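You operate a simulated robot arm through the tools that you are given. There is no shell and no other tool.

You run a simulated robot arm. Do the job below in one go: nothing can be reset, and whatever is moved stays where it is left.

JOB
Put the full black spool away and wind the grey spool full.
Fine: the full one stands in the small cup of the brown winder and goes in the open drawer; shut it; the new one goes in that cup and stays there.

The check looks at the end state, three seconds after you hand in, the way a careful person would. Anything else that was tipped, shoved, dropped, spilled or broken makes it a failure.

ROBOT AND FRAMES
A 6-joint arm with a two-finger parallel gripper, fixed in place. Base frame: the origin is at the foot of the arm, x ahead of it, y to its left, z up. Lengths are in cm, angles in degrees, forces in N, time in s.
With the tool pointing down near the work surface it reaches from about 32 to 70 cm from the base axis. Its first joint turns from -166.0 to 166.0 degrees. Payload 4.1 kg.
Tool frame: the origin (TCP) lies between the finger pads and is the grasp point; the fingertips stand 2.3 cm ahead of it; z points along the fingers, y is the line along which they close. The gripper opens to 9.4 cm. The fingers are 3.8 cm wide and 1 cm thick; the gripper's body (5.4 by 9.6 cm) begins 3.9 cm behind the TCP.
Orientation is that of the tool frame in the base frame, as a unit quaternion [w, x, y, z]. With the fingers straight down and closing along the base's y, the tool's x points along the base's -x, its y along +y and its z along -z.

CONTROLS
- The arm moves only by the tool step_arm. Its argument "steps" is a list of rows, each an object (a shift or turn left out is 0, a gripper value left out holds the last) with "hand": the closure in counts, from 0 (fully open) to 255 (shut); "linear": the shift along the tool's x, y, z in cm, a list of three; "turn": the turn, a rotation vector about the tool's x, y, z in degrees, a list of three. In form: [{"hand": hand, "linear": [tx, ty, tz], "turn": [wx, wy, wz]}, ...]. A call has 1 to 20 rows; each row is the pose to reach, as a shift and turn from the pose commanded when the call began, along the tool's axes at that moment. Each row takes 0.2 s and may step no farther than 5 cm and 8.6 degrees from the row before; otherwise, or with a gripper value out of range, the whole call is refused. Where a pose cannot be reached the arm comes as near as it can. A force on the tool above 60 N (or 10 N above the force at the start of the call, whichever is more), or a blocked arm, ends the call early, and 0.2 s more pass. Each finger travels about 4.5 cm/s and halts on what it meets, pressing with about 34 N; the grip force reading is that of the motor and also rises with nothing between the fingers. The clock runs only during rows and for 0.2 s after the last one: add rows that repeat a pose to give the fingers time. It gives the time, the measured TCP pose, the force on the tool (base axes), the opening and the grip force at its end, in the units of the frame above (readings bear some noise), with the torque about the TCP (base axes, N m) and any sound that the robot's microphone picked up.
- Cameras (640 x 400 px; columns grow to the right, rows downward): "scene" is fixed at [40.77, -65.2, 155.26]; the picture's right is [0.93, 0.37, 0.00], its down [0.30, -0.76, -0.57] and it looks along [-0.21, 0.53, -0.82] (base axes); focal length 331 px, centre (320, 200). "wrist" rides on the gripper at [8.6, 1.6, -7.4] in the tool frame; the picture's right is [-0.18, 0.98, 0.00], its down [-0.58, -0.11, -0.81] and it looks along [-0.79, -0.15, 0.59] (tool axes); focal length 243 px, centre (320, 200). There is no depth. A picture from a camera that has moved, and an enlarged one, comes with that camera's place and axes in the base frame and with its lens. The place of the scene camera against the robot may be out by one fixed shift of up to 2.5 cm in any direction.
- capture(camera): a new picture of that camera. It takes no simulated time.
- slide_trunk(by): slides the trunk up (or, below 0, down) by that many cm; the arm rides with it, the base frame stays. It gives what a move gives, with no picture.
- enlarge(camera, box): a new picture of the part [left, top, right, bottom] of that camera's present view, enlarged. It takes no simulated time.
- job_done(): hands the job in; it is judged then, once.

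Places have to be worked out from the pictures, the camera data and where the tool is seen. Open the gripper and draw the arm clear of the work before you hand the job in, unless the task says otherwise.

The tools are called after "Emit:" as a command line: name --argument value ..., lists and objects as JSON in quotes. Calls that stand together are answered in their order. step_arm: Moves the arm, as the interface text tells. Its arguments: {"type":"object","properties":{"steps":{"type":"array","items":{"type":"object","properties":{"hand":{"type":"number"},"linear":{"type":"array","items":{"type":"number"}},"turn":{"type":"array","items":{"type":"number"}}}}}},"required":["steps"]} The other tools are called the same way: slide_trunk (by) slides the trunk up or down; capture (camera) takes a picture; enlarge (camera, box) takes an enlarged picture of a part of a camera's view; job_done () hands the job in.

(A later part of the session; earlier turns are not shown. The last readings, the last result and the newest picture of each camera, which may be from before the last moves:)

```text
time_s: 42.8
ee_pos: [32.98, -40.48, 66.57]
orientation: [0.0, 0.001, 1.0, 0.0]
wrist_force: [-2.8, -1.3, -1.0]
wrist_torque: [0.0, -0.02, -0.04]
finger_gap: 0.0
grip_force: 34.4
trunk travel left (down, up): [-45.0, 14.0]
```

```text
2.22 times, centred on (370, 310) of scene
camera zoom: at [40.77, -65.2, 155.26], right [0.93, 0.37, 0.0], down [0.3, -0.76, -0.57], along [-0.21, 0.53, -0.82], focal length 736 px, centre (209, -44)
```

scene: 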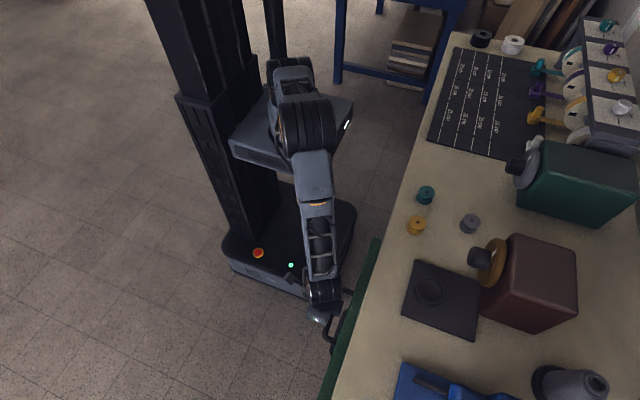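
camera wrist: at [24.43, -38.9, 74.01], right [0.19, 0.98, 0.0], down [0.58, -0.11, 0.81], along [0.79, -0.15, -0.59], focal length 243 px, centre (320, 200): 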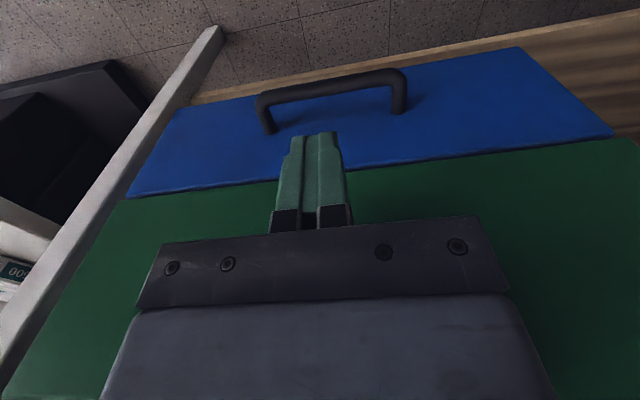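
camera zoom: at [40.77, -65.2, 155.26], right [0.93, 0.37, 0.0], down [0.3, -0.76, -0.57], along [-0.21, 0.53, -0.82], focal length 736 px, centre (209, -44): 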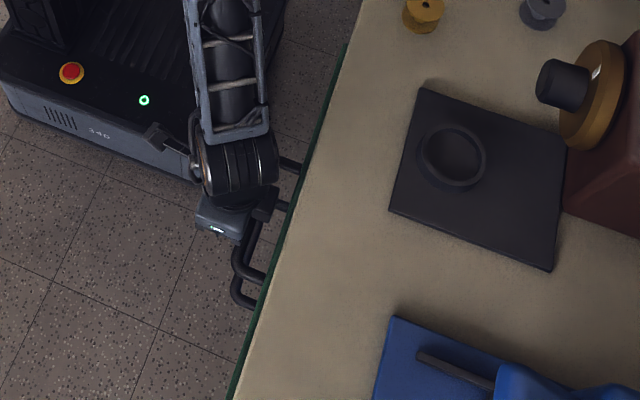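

Green drawer is nearly flush with the blue one. A bit more until a stop.

Emit:
step_arm --steps '[{"linear": [-0.2, 0, 0]}, {"linear": [-0.4, 0, 0]}, {"linear": [-0.6, 0, 0]}, {"linear": [-0.8, 0, 0]}, {"linear": [-1.0, 0, 0]}, {"linear": [-1.0, 0, 0]}]'

Emit:
capture --camera "wrist"

Emit:
enlarge --camera "scene" --box '[280, 220, 460, 400]'

```text
time_s: 44.3
ee_pos: [33.39, -40.41, 66.61]
orientation: [-0.003, 0.001, 1.0, 0.004]
wrist_force: [-47.5, -16.8, 13.1]
wrist_torque: [0.36, -1.14, -0.06]
finger_gap: 0.0
grip_force: 34.0
trunk travel left (down, up): [-45.0, 14.0]
stopped in row 6: the force on the tool passed its limit at 60 N (the readings are from after the stop); the commanded pose is now the measured one
```

```text
taken
camera wrist: at [24.78, -38.9, 74.08], right [0.19, 0.98, 0.01], down [0.59, -0.12, 0.8], along [0.79, -0.15, -0.6], focal length 243 px, centre (320, 200)
```

wrist: 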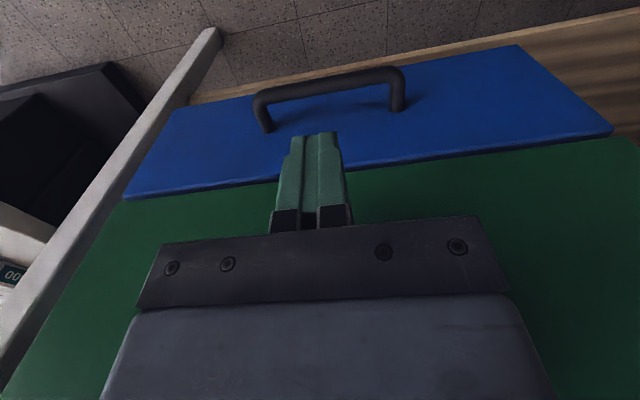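

```text
2.22 times, centred on (370, 310) of scene
camera zoom: at [40.77, -65.2, 155.26], right [0.93, 0.37, 0.0], down [0.3, -0.76, -0.57], along [-0.21, 0.53, -0.82], focal length 736 px, centre (209, -44)
```

zoom: 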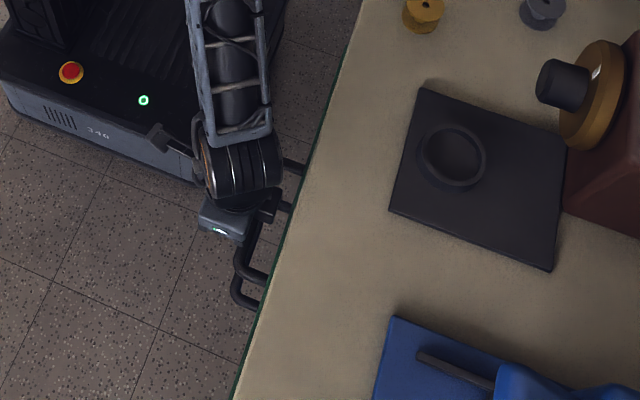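

Hard stop at 60 N: drawer is shut, flush with the blue one. I back off in −x and then rise.

Emit:
step_arm --steps '[{"linear": [1, 0, 0]}, {"linear": [3, 0, 0]}, {"linear": [5, 0, 0]}, {"linear": [5, 0, -4]}, {"linear": [5, 0, -8]}, {"linear": [5, 0, -12]}, {"linear": [5, 0, -16]}, {"linear": [5, 0, -20]}, {"linear": [5, 0, -24]}, {"linear": [5, 0, -28]}, {"linear": [5, 0, -32]}, {"linear": [5, 0, -32]}]'

Emit:
capture --camera "wrist"

Emit:
enlarge --camera "scene" --box '[280, 220, 460, 400]'

```text
time_s: 46.9
ee_pos: [29.34, -40.71, 98.42]
orientation: [-0.003, 0.0, 1.0, 0.004]
wrist_force: [1.4, -1.2, -0.9]
wrist_torque: [0.03, -0.04, 0.02]
finger_gap: 0.0
grip_force: 33.6
trunk travel left (down, up): [-45.0, 14.0]
```

```text
taken
camera wrist: at [20.69, -39.13, 105.86], right [0.18, 0.98, 0.01], down [0.59, -0.11, 0.8], along [0.79, -0.14, -0.6], focal length 243 px, centre (320, 200)
```

wrist: 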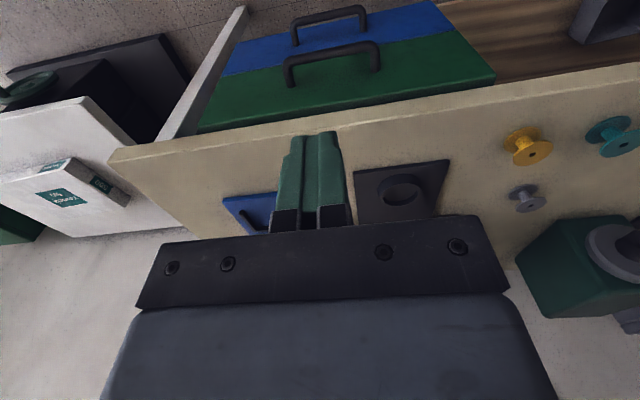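

```text
2.22 times, centred on (370, 310) of scene
camera zoom: at [40.77, -65.2, 155.26], right [0.93, 0.37, 0.0], down [0.3, -0.76, -0.57], along [-0.21, 0.53, -0.82], focal length 736 px, centre (209, -44)
```

zoom: 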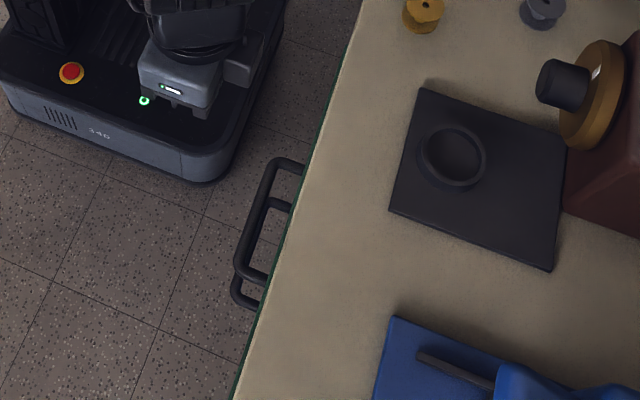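

Both drawers are flush — closed. Triangulation puts the grey spool's top at (59.0, −10.85, 82.7). I move above it with fingers partly open, correcting the tiny tilt left from the stop.

Emit:
step_arm --steps '[{"hand": 50, "linear": [-2.7, 2.7, 0], "turn": [0.46, -0.34, 0]}, {"hand": 50, "linear": [-5.6, 5.6, 0], "turn": [0.46, -0.34, 0]}, {"hand": 50, "linear": [-8.5, 8.5, 0], "turn": [0.46, -0.34, 0]}, {"hand": 50, "linear": [-11.4, 11.4, 0], "turn": [0.46, -0.34, 0]}, {"hand": 50, "linear": [-14.3, 14.3, 0], "turn": [0.46, -0.34, 0]}, {"hand": 50, "linear": [-17.2, 17.2, 0], "turn": [0.46, -0.34, 0]}, {"hand": 50, "linear": [-20.1, 20.1, 0], "turn": [0.46, -0.34, 0]}, {"hand": 50, "linear": [-23, 23, 0], "turn": [0.46, -0.34, 0]}, {"hand": 50, "linear": [-25.9, 25.9, 1], "turn": [0.46, -0.34, 0]}, {"hand": 50, "linear": [-28.7, 28.8, 2.5], "turn": [0.46, -0.34, 0]}, {"hand": 50, "linear": [-29.6, 29.8, 4], "turn": [0.46, -0.34, 0]}, {"hand": 50, "linear": [-29.6, 29.8, 4], "turn": [0.46, -0.34, 0]}]'

Emit:
capture --camera "wrist"

Emit:
enlarge --camera "scene" --box '[380, 160, 560, 340]'

```text
time_s: 49.5
ee_pos: [58.86, -10.52, 94.42]
orientation: [0.001, -0.001, 1.0, -0.001]
wrist_force: [0.0, -0.4, -0.2]
wrist_torque: [0.03, 0.04, 0.03]
finger_gap: 7.54
grip_force: 0.1
trunk travel left (down, up): [-45.0, 14.0]
```

```text
taken
camera wrist: at [50.1, -8.83, 101.94], right [0.18, 0.98, 0.0], down [0.58, -0.11, 0.81], along [0.79, -0.15, -0.59], focal length 243 px, centre (320, 200)
```

wrist: 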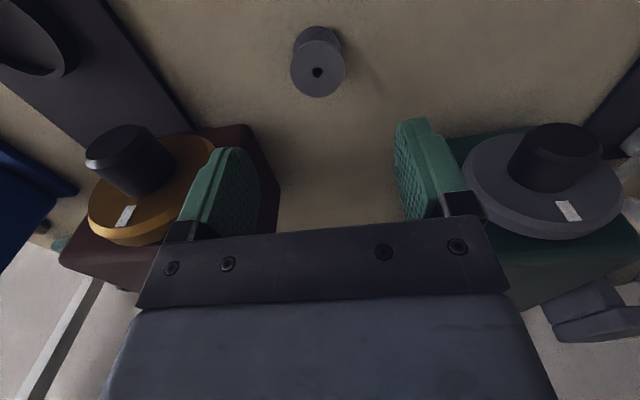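

```text
2.22 times, centred on (470, 250) of scene
camera zoom: at [40.77, -65.2, 155.26], right [0.93, 0.37, 0.0], down [0.3, -0.76, -0.57], along [-0.21, 0.53, -0.82], focal length 736 px, centre (-13, 89)
```

zoom: 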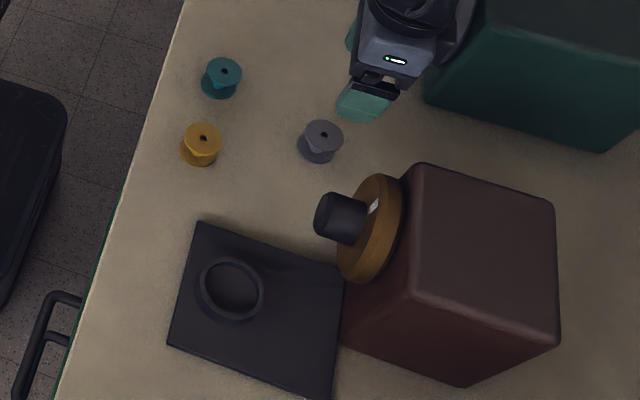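

Grey spool refined to (59.15, −10.75). Descending to TCP z≈83.3 around it.

Emit:
step_arm --steps '[{"linear": [-0.25, -0.2, 3.5]}, {"linear": [-0.25, -0.2, 7]}, {"linear": [-0.25, -0.2, 9.5]}, {"linear": [-0.25, -0.2, 10.9]}, {"linear": [-0.25, -0.2, 10.9]}]'

Emit:
capture --camera "wrist"

```text
time_s: 50.7
ee_pos: [58.65, -10.71, 83.64]
orientation: [0.0, -0.001, 1.0, -0.001]
wrist_force: [0.1, -0.6, -0.9]
wrist_torque: [-0.03, -0.02, -0.03]
finger_gap: 7.55
grip_force: 0.2
trunk travel left (down, up): [-45.0, 14.0]
```

```text
taken
camera wrist: at [50.08, -9.15, 90.98], right [0.18, 0.98, 0.0], down [0.58, -0.11, 0.81], along [0.79, -0.15, -0.59], focal length 243 px, centre (320, 200)
```

wrist: 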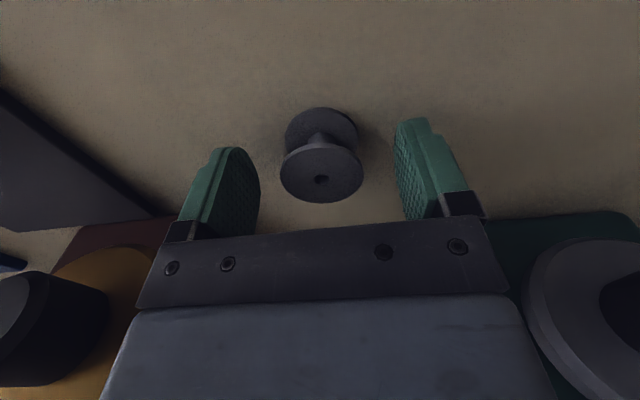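

Spool centre at (59.2, −10.8); nudge +x 0.4 and close.

Emit:
step_arm --steps '[{"linear": [-0.3, -0.1, 0.2]}, {"linear": [-0.3, -0.1, 0.2]}, {"hand": 170, "linear": [-0.3, -0.1, 0.2]}, {"hand": 170, "linear": [-0.3, -0.1, 0.2]}, {"hand": 170, "linear": [-0.3, -0.1, 0.2]}, {"hand": 170, "linear": [-0.3, -0.1, 0.2]}]'

Emit:
capture --camera "wrist"

```text
time_s: 52.1
ee_pos: [59.09, -10.9, 83.5]
orientation: [0.0, -0.001, 1.0, -0.001]
wrist_force: [-0.1, 1.0, -0.3]
wrist_torque: [0.0, 0.0, 0.03]
finger_gap: 4.03
grip_force: 33.9
trunk travel left (down, up): [-45.0, 14.0]
```

```text
taken
camera wrist: at [50.37, -9.31, 90.86], right [0.18, 0.98, 0.0], down [0.58, -0.11, 0.81], along [0.79, -0.15, -0.59], focal length 243 px, centre (320, 200)
```

wrist: 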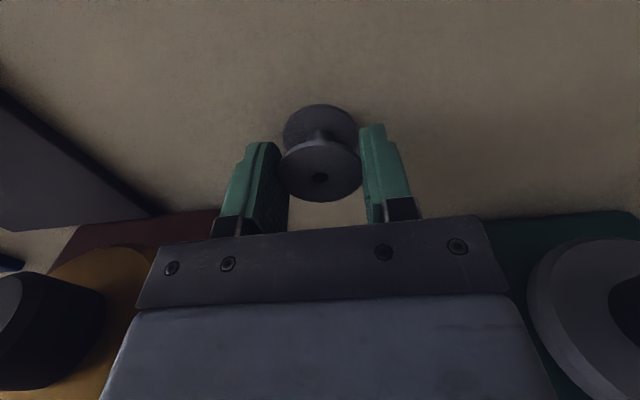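

Gripped. Lifting straight up.

Emit:
step_arm --steps '[{"linear": [0, 0, -1]}, {"linear": [0, 0, -3]}, {"linear": [0, 0, -6]}, {"linear": [0, 0, -9]}, {"linear": [0, 0, -12]}, {"linear": [0, 0, -12]}]'

Emit:
enlarge --camera "wrist" --box '[230, 70, 410, 230]'

```text
time_s: 53.5
ee_pos: [59.0, -10.94, 95.67]
orientation: [0.0, -0.001, 1.0, -0.001]
wrist_force: [-0.2, -0.5, -0.3]
wrist_torque: [-0.02, 0.03, 0.01]
finger_gap: 4.07
grip_force: 34.6
trunk travel left (down, up): [-45.0, 14.0]
```

```text
2.50 times, centred on (320, 150) of wrist
camera zoom: at [50.33, -9.33, 103.06], right [0.18, 0.98, 0.0], down [0.58, -0.11, 0.81], along [0.79, -0.15, -0.59], focal length 606 px, centre (320, 325)
```

zoom: 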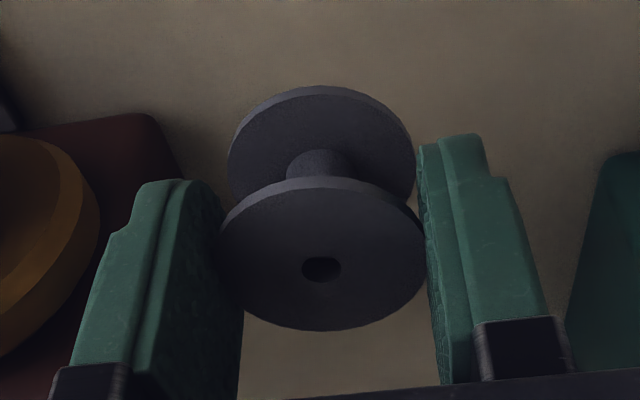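

The empty spool hangs upright. I go up and around (to stay clear of the knob at x≈59) to above the cup.

Emit:
step_arm --steps '[{"linear": [2, 0, -3]}, {"linear": [4.5, -2, -6]}, {"linear": [7, -5, -7]}, {"linear": [8, -9, -7]}, {"linear": [8, -13, -7]}, {"linear": [7.5, -17, -7]}, {"linear": [6.5, -20.5, -6]}, {"linear": [6.1, -21.1, -3]}, {"linear": [6.1, -21.1, -1]}, {"linear": [6.1, -21.1, -1]}]'

Emit:
capture --camera "wrist"

Emit:
enlarge --camera "wrist" --box '[220, 0, 420, 200]'

Emit:
enlarge --camera "scene" --box '[380, 200, 560, 380]'

```text
time_s: 55.7
ee_pos: [53.13, -32.18, 96.52]
orientation: [0.0, -0.001, 1.0, -0.001]
wrist_force: [0.3, 0.6, -0.1]
wrist_torque: [0.0, 0.03, -0.01]
finger_gap: 4.08
grip_force: 34.1
trunk travel left (down, up): [-45.0, 14.0]
```

```text
taken
camera wrist: at [44.49, -30.61, 103.96], right [0.18, 0.98, 0.0], down [0.58, -0.11, 0.81], along [0.79, -0.15, -0.59], focal length 243 px, centre (320, 200)
```

wrist: 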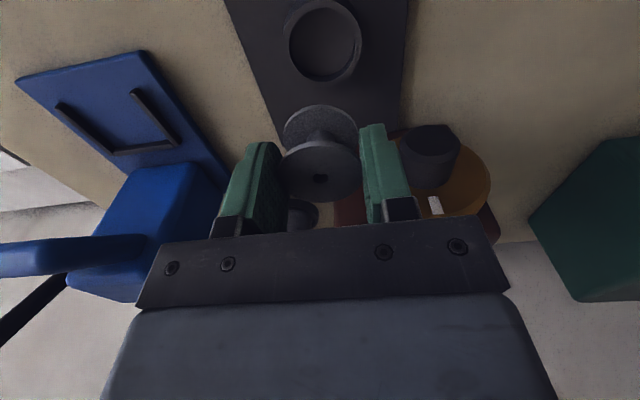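

```text
2.00 times, centred on (320, 100) of wrist
camera zoom: at [44.49, -30.61, 103.96], right [0.18, 0.98, 0.0], down [0.58, -0.11, 0.81], along [0.79, -0.15, -0.59], focal length 485 px, centre (320, 400)
```

zoom: 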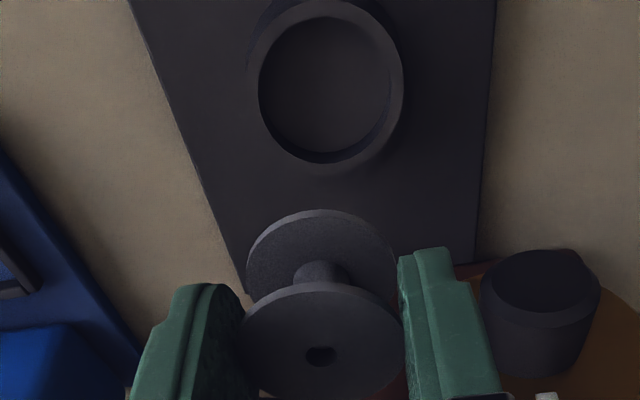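

```text
2.22 times, centred on (470, 290) of scene
camera zoom: at [40.77, -65.2, 155.26], right [0.93, 0.37, 0.0], down [0.3, -0.76, -0.57], along [-0.21, 0.53, -0.82], focal length 736 px, centre (-13, 0)
```

zoom: 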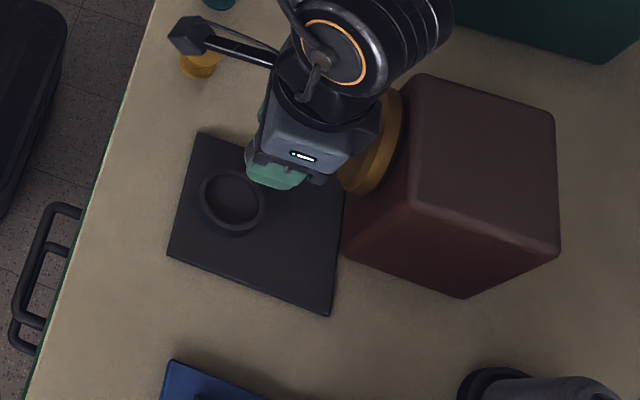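

The cup (inner ≈5 cm) is centred at about (53.0, −32.0); the held spool is ~0.35 cm too far in x and 0.2 in −y. I correct this and descend to just above the cup floor.

Emit:
step_arm --steps '[{"linear": [0.35, 0.2, 0]}, {"linear": [0.35, 0.2, 3]}, {"linear": [0.35, 0.2, 6]}, {"linear": [0.35, 0.2, 8]}, {"linear": [0.35, 0.2, 8.6]}, {"linear": [0.35, 0.2, 8.6]}]'

Emit:
enlarge --camera "wrist" --box '[220, 40, 420, 240]'

```text
time_s: 57.1
ee_pos: [53.0, -31.88, 87.95]
orientation: [0.0, -0.001, 1.0, 0.0]
wrist_force: [0.0, -0.1, 0.5]
wrist_torque: [-0.02, 0.0, 0.0]
finger_gap: 4.06
grip_force: 34.2
trunk travel left (down, up): [-45.0, 14.0]
```

```text
2.00 times, centred on (320, 140) of wrist
camera zoom: at [44.26, -30.24, 95.3], right [0.18, 0.98, 0.0], down [0.58, -0.11, 0.81], along [0.79, -0.15, -0.59], focal length 485 px, centre (320, 320)
```

zoom: 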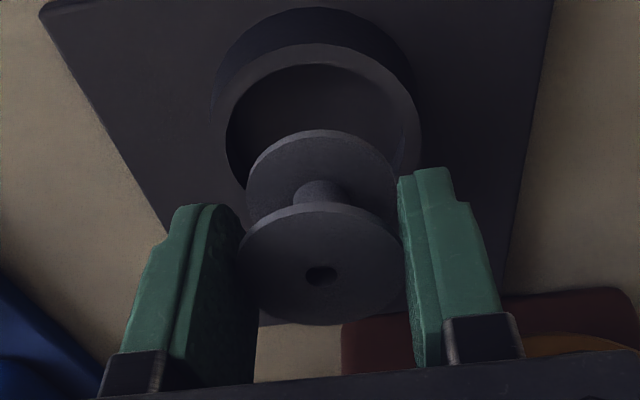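

Well centred over the cup. Lowering into it slowly.

Emit:
step_arm --steps '[{"linear": [0, 0, 0.7]}, {"linear": [0, 0, 1.4]}, {"linear": [0, 0, 2.0]}, {"linear": [0, 0, 2.5]}, {"linear": [0, 0, 2.5]}]'

Emit:
enlarge --camera "wrist" --box '[220, 40, 420, 240]'

```text
time_s: 58.3
ee_pos: [52.9, -31.79, 85.39]
orientation: [0.0, -0.001, 1.0, -0.001]
wrist_force: [0.3, -0.2, -0.2]
wrist_torque: [-0.01, 0.03, 0.01]
finger_gap: 4.07
grip_force: 34.1
trunk travel left (down, up): [-45.0, 14.0]
```

```text
2.00 times, centred on (320, 140) of wrist
camera zoom: at [44.18, -30.23, 92.79], right [0.18, 0.98, 0.0], down [0.58, -0.11, 0.81], along [0.79, -0.15, -0.59], focal length 485 px, centre (320, 320)
```

zoom: 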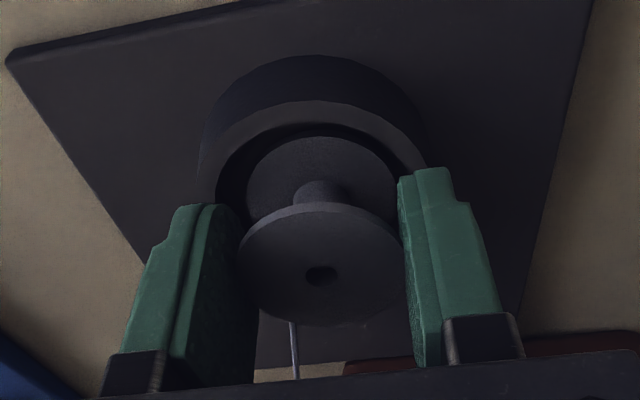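

Inside the cup; the thread has reappeared on the spool. A bit lower for contact.

Emit:
step_arm --steps '[{"linear": [0, 0, 0.15]}, {"linear": [0, 0, 0.3]}, {"linear": [0, 0, 0.3]}]'

```text
time_s: 59.1
ee_pos: [52.83, -31.92, 85.1]
orientation: [0.001, -0.001, 1.0, -0.001]
wrist_force: [0.8, -1.3, 2.7]
wrist_torque: [0.0, 0.0, -0.02]
finger_gap: 4.08
grip_force: 33.8
trunk travel left (down, up): [-45.0, 14.0]
```

Light contact (2.7 N). Releasing.

Emit:
step_arm --steps '[{"hand": 65, "linear": [0, 0, 0]}, {"hand": 65, "linear": [0, 0, 0]}, {"hand": 65, "linear": [0, 0, 0]}]'

Emit:
enlarge --camera "wrist" --box '[220, 40, 420, 240]'

```text
time_s: 59.9
ee_pos: [52.78, -31.9, 85.0]
orientation: [0.0, -0.002, 1.0, -0.001]
wrist_force: [-0.1, 0.1, 0.7]
wrist_torque: [-0.03, -0.03, 0.0]
finger_gap: 7.01
grip_force: 0.1
trunk travel left (down, up): [-45.0, 14.0]
```

```text
2.00 times, centred on (320, 140) of wrist
camera zoom: at [44.16, -30.25, 92.4], right [0.18, 0.98, 0.0], down [0.58, -0.11, 0.81], along [0.79, -0.15, -0.59], focal length 485 px, centre (320, 320)
```

zoom: 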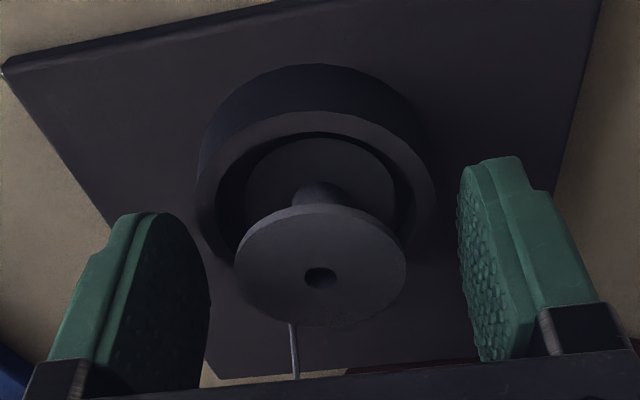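

The grey spool stands in the cup. The knob tip is at about (58.5, −24.4, 89.0), axis along −x, about 4.4 cm in diameter. I rise clear first.

Emit:
step_arm --steps '[{"hand": 50, "linear": [0, 0, -1.5]}, {"linear": [0, 0, -4]}, {"linear": [0, 0, -8]}, {"linear": [0, 0, -12]}, {"linear": [0, 0, -16]}, {"linear": [3, 2, -17]}, {"linear": [6, 4, -17]}, {"linear": [10.8, 7.5, -17]}, {"linear": [10.8, 7.5, -17]}]'

Emit:
capture --camera "wrist"

Emit:
enlarge --camera "scene" --box '[380, 200, 640, 400]'

```text
refused: row 8 steps farther than a row can; nothing moved
```

```text
taken
camera wrist: at [44.16, -30.25, 92.4], right [0.18, 0.98, 0.0], down [0.58, -0.11, 0.81], along [0.79, -0.15, -0.59], focal length 243 px, centre (320, 200)
```

wrist: 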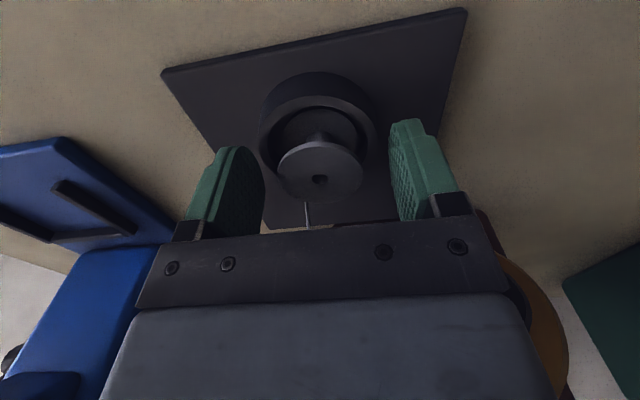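

```text
2.00 times, centred on (510, 300) of scene
camera zoom: at [40.77, -65.2, 155.26], right [0.93, 0.37, 0.0], down [0.3, -0.76, -0.57], along [-0.21, 0.53, -0.82], focal length 663 px, centre (-60, 0)
```

zoom: 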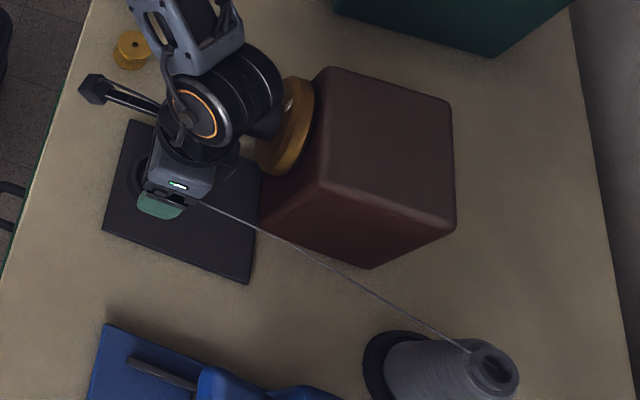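

One row was too long, so nothing moved; repeating with smaller steps.

Emit:
step_arm --steps '[{"hand": 50, "linear": [0, 0, -1.5]}, {"linear": [0, 0, -4]}, {"linear": [0, 0, -8]}, {"linear": [0, 0, -12]}, {"linear": [0, 0, -16]}, {"linear": [3, 2, -17]}, {"linear": [6, 4, -17]}, {"linear": [9, 6, -17]}, {"linear": [10.8, 7.5, -17]}, {"linear": [10.8, 7.5, -17]}]'

Emit:
capture --camera "wrist"

Emit:
enlarge --camera "wrist" --box '[240, 60, 440, 220]'

Emit:
enlarge --camera "scene" --box '[400, 200, 600, 360]'

```text
time_s: 62.1
ee_pos: [41.94, -24.45, 101.97]
orientation: [-0.001, -0.001, 1.0, -0.001]
wrist_force: [-0.6, -0.5, 0.0]
wrist_torque: [0.0, 0.02, 0.02]
finger_gap: 7.56
grip_force: 0.1
trunk travel left (down, up): [-45.0, 14.0]
```

```text
taken
camera wrist: at [33.24, -22.8, 109.36], right [0.18, 0.98, 0.0], down [0.58, -0.11, 0.81], along [0.79, -0.15, -0.59], focal length 243 px, centre (320, 200)
```

wrist: 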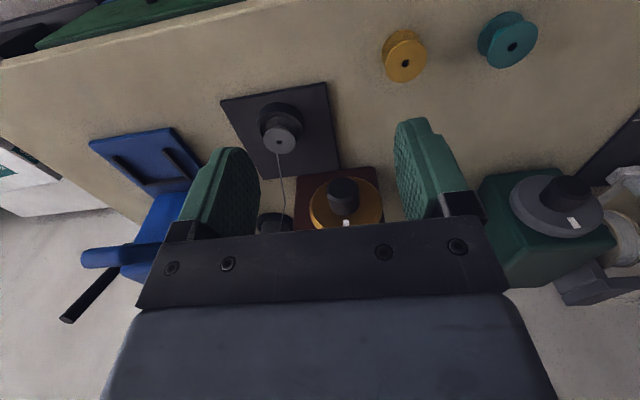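

```text
2.50 times, centred on (340, 140) of wrist
camera zoom: at [33.24, -22.8, 109.36], right [0.18, 0.98, 0.0], down [0.58, -0.11, 0.81], along [0.79, -0.15, -0.59], focal length 606 px, centre (270, 350)
```

zoom: 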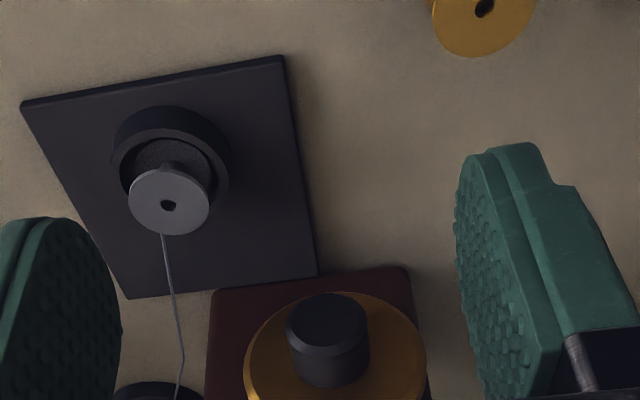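

```text
2.50 times, centred on (500, 280) of scene
camera zoom: at [40.77, -65.2, 155.26], right [0.93, 0.37, 0.0], down [0.3, -0.76, -0.57], along [-0.21, 0.53, -0.82], focal length 828 px, centre (-130, 0)
```

zoom: 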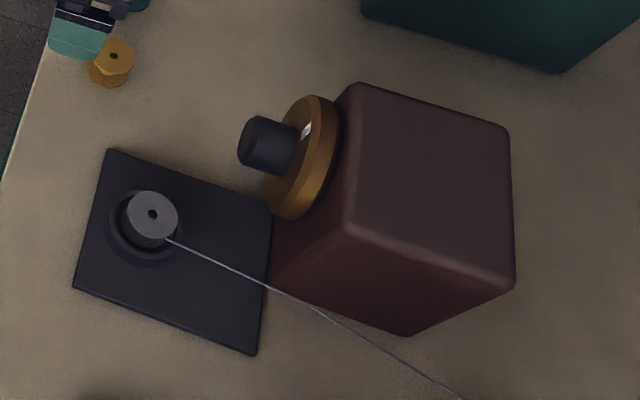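

The spool sits well in the cup with the thread attached. To grip the knob with the tool horizontal and the camera arm off to the +y side, I first yaw +90° here, then pitch forward.

Emit:
step_arm --steps '[{"turn": [0, 0, 8.2]}, {"turn": [0, 0, 16.4]}, {"turn": [0, 0, 24.6]}, {"turn": [0, 0, 32.8]}, {"turn": [0, 0, 41]}, {"turn": [0, 0, 49.2]}, {"turn": [0, 0, 57.4]}, {"turn": [0, 0, 65.6]}, {"turn": [0, 0, 73.8]}, {"turn": [0, 0, 82]}, {"turn": [0, 0, 90]}, {"turn": [0, 0, 90]}]'

Emit:
step_arm --steps '[{"turn": [-8.2, 0, 0]}, {"turn": [-16.4, 0, 0]}, {"turn": [-24.6, 0, 0]}, {"turn": [-32.8, 0, 0]}, {"turn": [-41, 0, 0]}, {"turn": [-49.2, 0, 0]}, {"turn": [-57.4, 0, 0]}, {"turn": [-65.6, 0, 0]}, {"turn": [-73.8, 0, 0]}, {"turn": [-82, 0, 0]}, {"turn": [-90, 0, 0]}, {"turn": [-90, 0, 0]}]'

Emit:
capture --camera "wrist"

Emit:
capture --camera "scene"

```text
time_s: 64.7
ee_pos: [42.04, -24.36, 102.05]
orientation: [0.0, 0.707, 0.708, -0.001]
wrist_force: [-0.3, -1.3, 0.1]
wrist_torque: [0.01, 0.01, -0.05]
finger_gap: 7.53
grip_force: 0.0
trunk travel left (down, up): [-45.0, 14.0]
```

```text
time_s: 67.3
ee_pos: [41.95, -24.38, 102.17]
orientation: [0.501, 0.499, 0.501, 0.5]
wrist_force: [-0.7, -0.5, 0.4]
wrist_torque: [0.01, -0.03, -0.01]
finger_gap: 7.56
grip_force: 0.1
trunk travel left (down, up): [-45.0, 14.0]
```

```text
taken
camera wrist: at [34.48, -15.73, 103.59], right [0.0, -0.18, 0.98], down [-0.81, -0.58, -0.11], along [0.59, -0.79, -0.15], focal length 243 px, centre (320, 200)
```

wrist: 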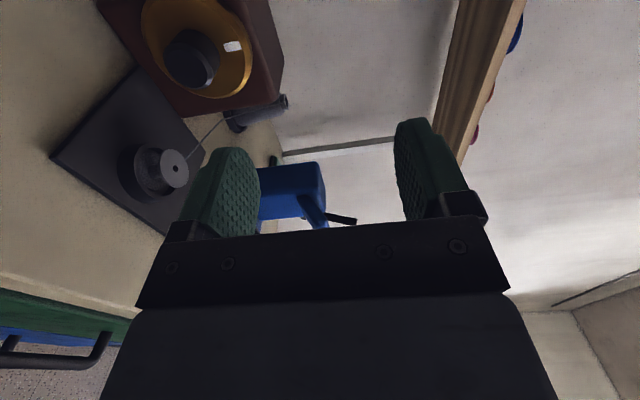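

```text
taken
```

scene: 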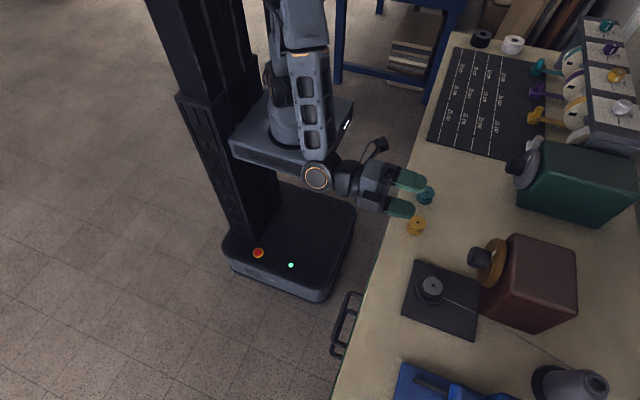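

The tool is now horizontal, pointing at +x, with a clear view of the knob. I enlarge to refine the knob centre.

Emit:
enlarge --camera "wrist" --box '[90, 0, 290, 125]'

Emit:
enlarge --camera "scene" --box '[440, 210, 600, 340]'

```text
3.20 times, centred on (190, 62) of wrist
camera zoom: at [34.48, -15.73, 103.59], right [0.0, -0.18, 0.98], down [-0.81, -0.58, -0.11], along [0.59, -0.79, -0.15], focal length 776 px, centre (736, 640)
```

zoom: 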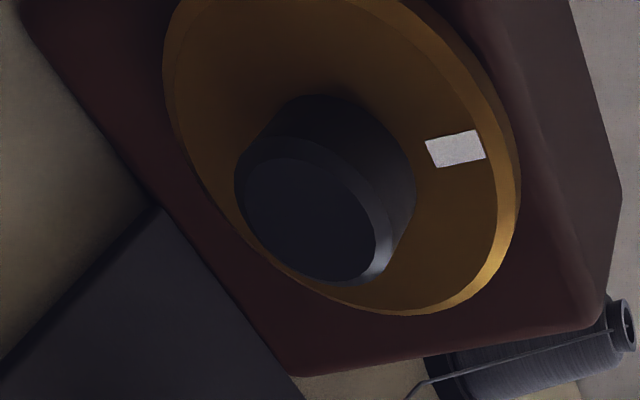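

```text
3.08 times, centred on (520, 275) of scene
camera zoom: at [40.77, -65.2, 155.26], right [0.93, 0.37, 0.0], down [0.3, -0.76, -0.57], along [-0.21, 0.53, -0.82], focal length 1019 px, centre (-295, -31)
```

zoom: 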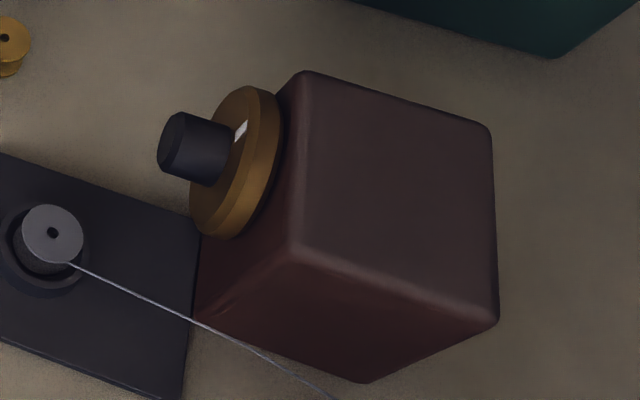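

Refined knob axis: y≈−24.5, z≈88.9, tip x≈58.5, dial face x≈62.3. I descend at x≈42, then advance along the axis to just short of the knob.

Emit:
step_arm --steps '[{"linear": [-0.1, -3.5, 0]}, {"linear": [-0.1, -7, 0]}, {"linear": [-0.1, -10.5, 0]}, {"linear": [-0.1, -13.2, 0]}, {"linear": [-0.1, -13.2, 0]}, {"linear": [-0.1, -13.2, 4]}, {"linear": [-0.1, -13.2, 8]}, {"linear": [-0.1, -13.2, 11]}, {"linear": [-0.1, -13.2, 12]}, {"linear": [-0.1, -13.2, 12]}]'

Emit:
capture --camera "wrist"

Emit:
capture --camera "scene"

```text
time_s: 69.5
ee_pos: [53.99, -24.43, 88.77]
orientation: [0.5, 0.499, 0.501, 0.5]
wrist_force: [-0.6, 1.8, 0.5]
wrist_torque: [0.01, -0.01, 0.03]
finger_gap: 7.53
grip_force: 0.0
trunk travel left (down, up): [-45.0, 14.0]
```

```text
taken
camera wrist: at [46.4, -15.71, 90.34], right [0.0, -0.18, 0.98], down [-0.81, -0.58, -0.11], along [0.59, -0.79, -0.15], focal length 243 px, centre (320, 200)
```

wrist: 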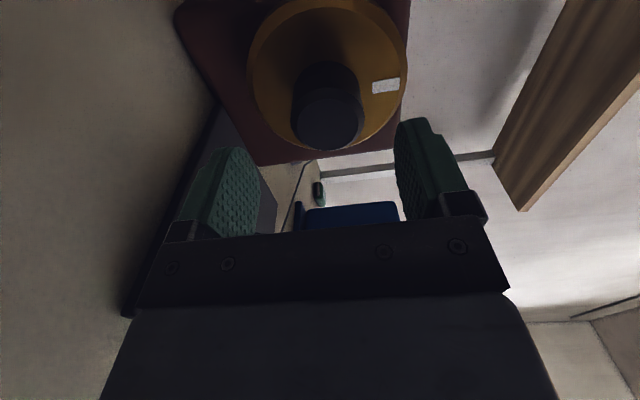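

```text
taken
```

scene: 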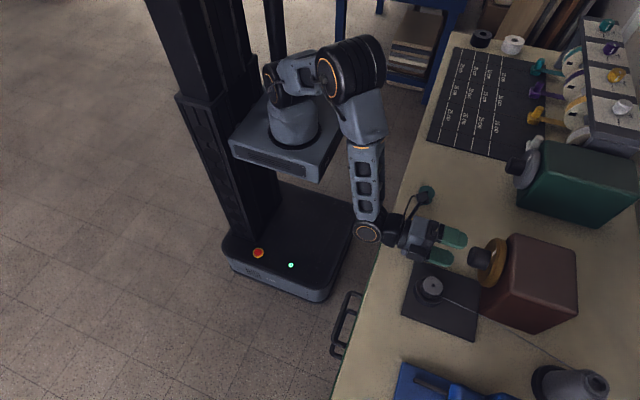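

Well aligned. Advance 5.4 cm so the fingers straddle the knob.

Emit:
step_arm --steps '[{"linear": [0, 0.15, 2]}, {"linear": [0, 0.15, 4]}, {"linear": [0, 0.15, 5]}, {"linear": [0, 0.15, 5.4]}, {"linear": [0, 0.15, 5.4]}]'

Emit:
capture --camera "wrist"

Emit:
enlarge --camera "scene" --box '[380, 180, 580, 340]'

```text
time_s: 70.7
ee_pos: [59.25, -24.41, 89.18]
orientation: [0.501, 0.499, 0.501, 0.5]
wrist_force: [-12.0, 2.6, 1.6]
wrist_torque: [0.02, 0.16, -0.15]
finger_gap: 7.58
grip_force: 0.0
trunk travel left (down, up): [-45.0, 14.0]
```

```text
taken
camera wrist: at [51.82, -15.83, 90.62], right [0.0, -0.18, 0.98], down [-0.81, -0.58, -0.11], along [0.59, -0.79, -0.15], focal length 243 px, centre (320, 200)
```

wrist: 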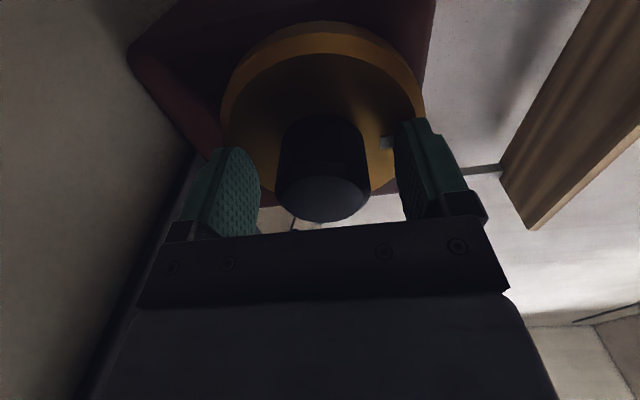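

```text
2.50 times, centred on (480, 260) of scene
camera zoom: at [40.77, -65.2, 155.26], right [0.93, 0.37, 0.0], down [0.3, -0.76, -0.57], along [-0.21, 0.53, -0.82], focal length 828 px, centre (-80, 50)
```

zoom: 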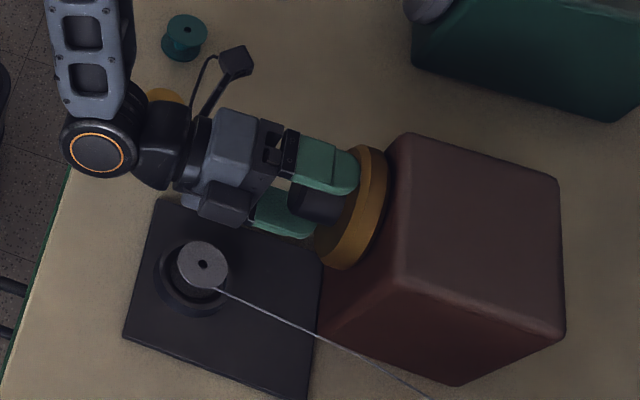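

A 12 N reading says the fingertips touch the dial face; back off 0.6 cm before closing.

Emit:
step_arm --steps '[{"linear": [0, 0, -0.4]}, {"linear": [0, 0, -0.6]}, {"linear": [0, 0, -0.6]}]'

Emit:
enlarge --camera "wrist" --box '[160, 10, 500, 240]'

```text
time_s: 71.5
ee_pos: [58.92, -24.31, 89.07]
orientation: [0.5, 0.499, 0.501, 0.5]
wrist_force: [-0.4, -0.6, -0.1]
wrist_torque: [-0.05, -0.01, -0.03]
finger_gap: 7.54
grip_force: 0.0
trunk travel left (down, up): [-45.0, 14.0]
```

```text
1.74 times, centred on (330, 125) of wrist
camera zoom: at [51.39, -15.76, 90.57], right [0.0, -0.18, 0.98], down [-0.81, -0.58, -0.11], along [0.59, -0.79, -0.15], focal length 422 px, centre (303, 330)
```

zoom: 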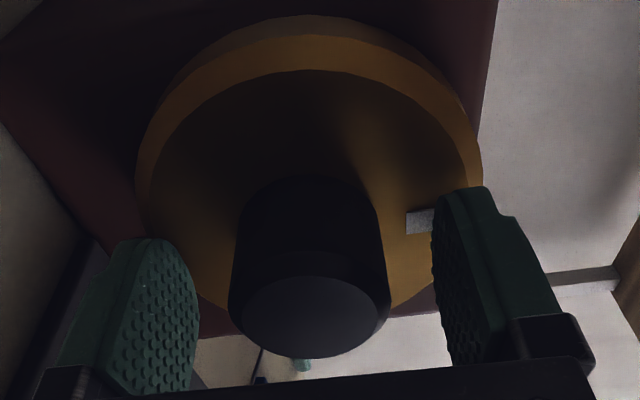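

Free of contact, knob centred between the fingers. Closing on the knob.

Emit:
step_arm --steps '[{"hand": 180}, {"hand": 180}, {"hand": 180}, {"hand": 180}]'

Emit:
enlarge --camera "wrist" --box '[160, 10, 500, 240]'

```text
time_s: 72.5
ee_pos: [58.89, -24.38, 89.18]
orientation: [0.502, 0.497, 0.5, 0.5]
wrist_force: [3.5, -1.3, 12.6]
wrist_torque: [-0.02, 0.73, 0.11]
finger_gap: 4.42
grip_force: 45.1
trunk travel left (down, up): [-45.0, 14.0]
```

```text
1.74 times, centred on (330, 125) of wrist
camera zoom: at [51.38, -15.77, 90.7], right [0.0, -0.18, 0.98], down [-0.81, -0.58, -0.11], along [0.59, -0.79, -0.14], focal length 422 px, centre (303, 330)
```

zoom: 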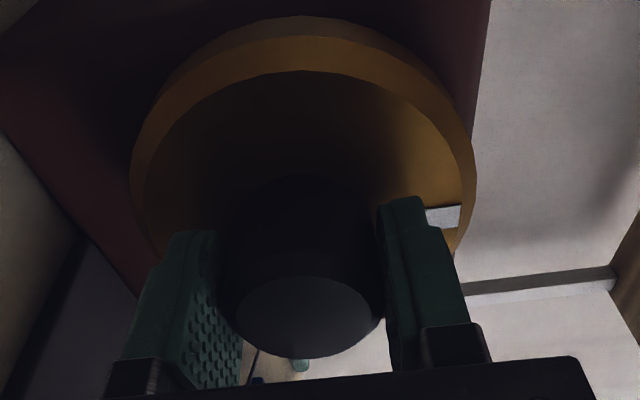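

Gripped at 4.42 cm (knob diameter). Slight upward load, so I raise by 0.15 and try turning clockwise by 25° while watching torque and sound.

Emit:
step_arm --steps '[{"linear": [0, 0.15, 0]}, {"linear": [0, 0.15, 0], "turn": [0, 0, 8]}, {"linear": [0, 0.15, 0], "turn": [0, 0, 16]}, {"linear": [0, 0.15, 0], "turn": [0, 0, 24]}, {"linear": [0, 0.15, 0], "turn": [0, 0, 24]}]'

Emit:
enlarge --camera "wrist" --box '[160, 10, 500, 240]'

Emit:
enlarge --camera "scene" --box '[380, 180, 580, 340]'

```text
time_s: 73.7
ee_pos: [58.79, -24.46, 89.33]
orientation: [0.385, 0.593, 0.385, 0.593]
wrist_force: [15.4, -3.9, 14.8]
wrist_torque: [0.04, 1.25, -0.45]
finger_gap: 4.38
grip_force: 45.1
trunk travel left (down, up): [-45.0, 14.0]
```

```text
1.74 times, centred on (330, 125) of wrist
camera zoom: at [51.38, -17.18, 94.16], right [0.0, -0.57, 0.82], down [-0.81, -0.49, -0.34], along [0.59, -0.66, -0.46], focal length 422 px, centre (303, 330)
```

zoom: 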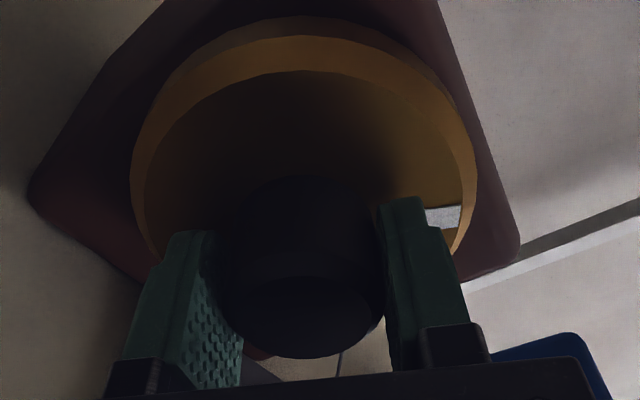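

```text
2.50 times, centred on (480, 260) of scene
camera zoom: at [40.77, -65.2, 155.26], right [0.93, 0.37, 0.0], down [0.3, -0.76, -0.57], along [-0.21, 0.53, -0.82], focal length 828 px, centre (-80, 50)
```

zoom: 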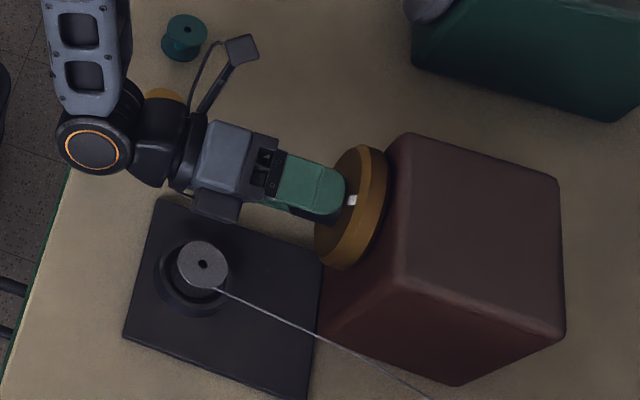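

The dial and knob turn with the gripper at near-zero torque; no sound yet. I ease the x load a bit and continue clockwise.

Emit:
step_arm --steps '[{"turn": [0, 0, 8]}, {"turn": [0, 0, 16]}, {"turn": [0, 0, 24]}, {"turn": [0, 0, 32]}, {"turn": [0, 0, 40]}, {"turn": [0, 0, 48]}, {"turn": [0, 0, 56]}, {"turn": [0, 0, 64]}, {"turn": [0, 0, 64]}]'

Emit:
enlarge --camera "scene" --box '[380, 180, 580, 340]'

Emit:
enlarge --camera "scene" --box '[400, 260, 480, 320]'

Emit:
capture --camera "wrist"

```text
time_s: 75.7
ee_pos: [58.81, -24.6, 89.33]
orientation: [0.013, 0.706, 0.013, 0.708]
wrist_force: [16.0, -5.1, 21.0]
wrist_torque: [0.05, -0.15, -0.93]
finger_gap: 4.36
grip_force: 44.8
trunk travel left (down, up): [-45.0, 14.0]
```

```text
2.50 times, centred on (480, 260) of scene
camera zoom: at [40.77, -65.2, 155.26], right [0.93, 0.37, 0.0], down [0.3, -0.76, -0.57], along [-0.21, 0.53, -0.82], focal length 828 px, centre (-80, 50)
```

zoom: 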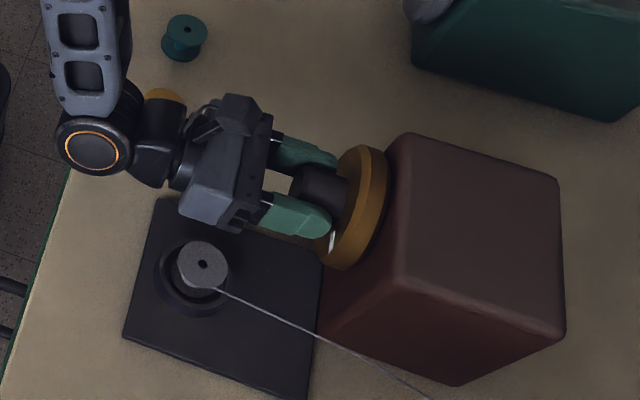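

```text
6.67 times, centred on (440, 290) of scene
camera zoom: at [40.77, -65.2, 155.26], right [0.93, 0.37, 0.0], down [0.3, -0.76, -0.57], along [-0.21, 0.53, -0.82], focal length 2209 px, centre (-480, -400)
```

zoom: 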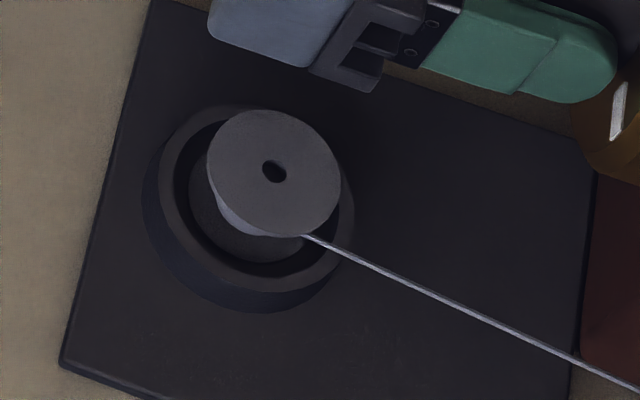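

```text
taken
camera wrist: at [51.36, -25.84, 97.93], right [0.0, -0.99, -0.15], down [-0.8, 0.09, -0.59], along [0.59, 0.12, -0.8], focal length 243 px, centre (320, 200)
```

wrist: 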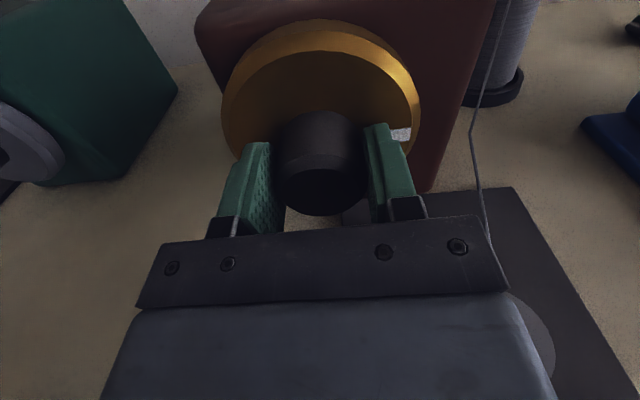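

The enlarged view shows a bit of white thread now on the grey spool's core: turning the knob winds it. I continue clockwise (camera must not swing low over the cup, so up to about 65° more).

Emit:
step_arm --steps '[{"linear": [0.2, 0, 0.1]}, {"linear": [0.2, 0, 0.1], "turn": [0, 0, 8]}, {"linear": [0.2, 0, 0.1], "turn": [0, 0, 16]}, {"linear": [0.2, 0, 0.1], "turn": [0, 0, 24]}, {"linear": [0.2, 0, 0.1], "turn": [0, 0, 32]}, {"linear": [0.2, 0, 0.1], "turn": [0, 0, 40]}, {"linear": [0.2, 0, 0.1], "turn": [0, 0, 48]}, {"linear": [0.2, 0, 0.1], "turn": [0, 0, 56]}, {"linear": [0.2, 0, 0.1], "turn": [0, 0, 64]}, {"linear": [0.2, 0, 0.1], "turn": [0, 0, 64]}]'

Emit:
enlarge --camera "scene" --box '[380, 180, 580, 340]'

Emit:
enlarge --camera "scene" --box '[400, 260, 480, 320]'

Emit:
capture --camera "wrist"

```text
time_s: 77.9
ee_pos: [58.88, -24.65, 89.16]
orientation: [-0.364, 0.606, -0.365, 0.605]
wrist_force: [12.1, -23.9, -2.1]
wrist_torque: [0.01, -1.32, -0.35]
finger_gap: 4.36
grip_force: 45.3
trunk travel left (down, up): [-45.0, 14.0]
```

```text
2.50 times, centred on (480, 260) of scene
camera zoom: at [40.77, -65.2, 155.26], right [0.93, 0.37, 0.0], down [0.3, -0.76, -0.57], along [-0.21, 0.53, -0.82], focal length 828 px, centre (-80, 50)
```

zoom: 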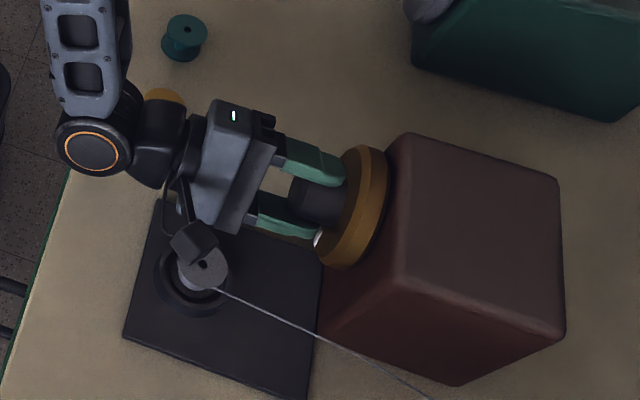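

```text
6.67 times, centred on (440, 290) of scene
camera zoom: at [40.77, -65.2, 155.26], right [0.93, 0.37, 0.0], down [0.3, -0.76, -0.57], along [-0.21, 0.53, -0.82], focal length 2209 px, centre (-480, -400)
```

zoom: 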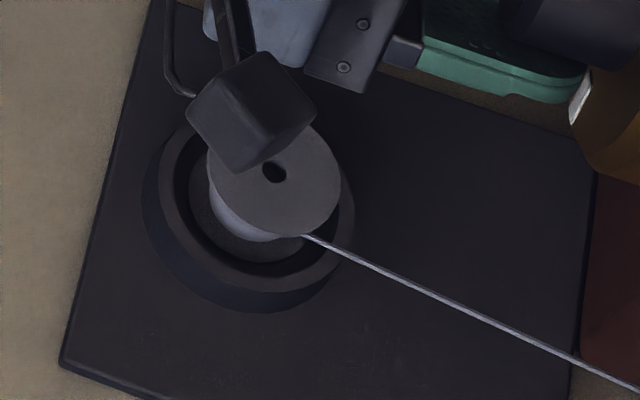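

```text
taken
camera wrist: at [51.37, -33.03, 91.79], right [0.0, -0.3, -0.96], down [-0.81, 0.57, -0.17], along [0.59, 0.77, -0.24], focal length 243 px, centre (320, 200)
```

wrist: 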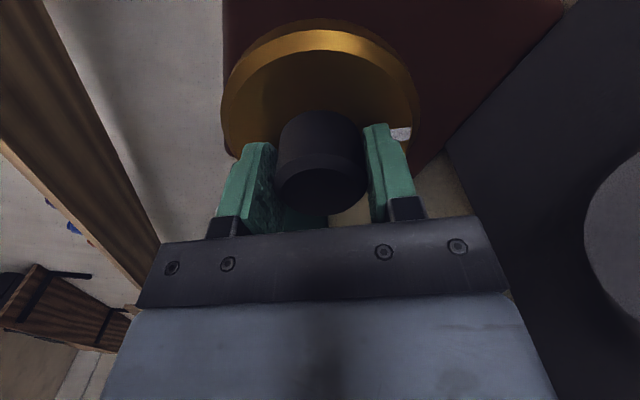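

Winding continues (more white thread on the core). Now at my stroke limit: I open the fingers around the knob to see whether it stays put.

Emit:
step_arm --steps '[{"hand": 50}, {"hand": 50}, {"hand": 50}]'

Emit:
enlarge --camera "wrist" --box '[160, 10, 500, 240]'

```text
time_s: 78.7
ee_pos: [58.77, -24.36, 89.34]
orientation: [-0.364, 0.607, -0.362, 0.606]
wrist_force: [-0.1, 0.5, -0.1]
wrist_torque: [0.02, 0.01, 0.0]
finger_gap: 7.55
grip_force: 0.1
trunk travel left (down, up): [-45.0, 14.0]
```

```text
1.74 times, centred on (330, 125) of wrist
camera zoom: at [51.33, -32.81, 91.94], right [0.0, -0.3, -0.95], down [-0.81, 0.56, -0.18], along [0.59, 0.77, -0.24], focal length 422 px, centre (303, 330)
```

zoom: 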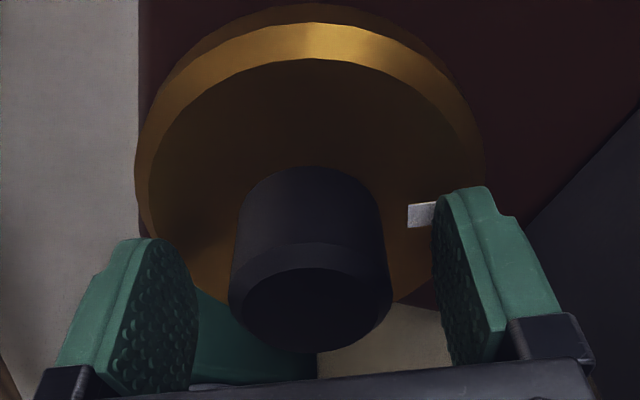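

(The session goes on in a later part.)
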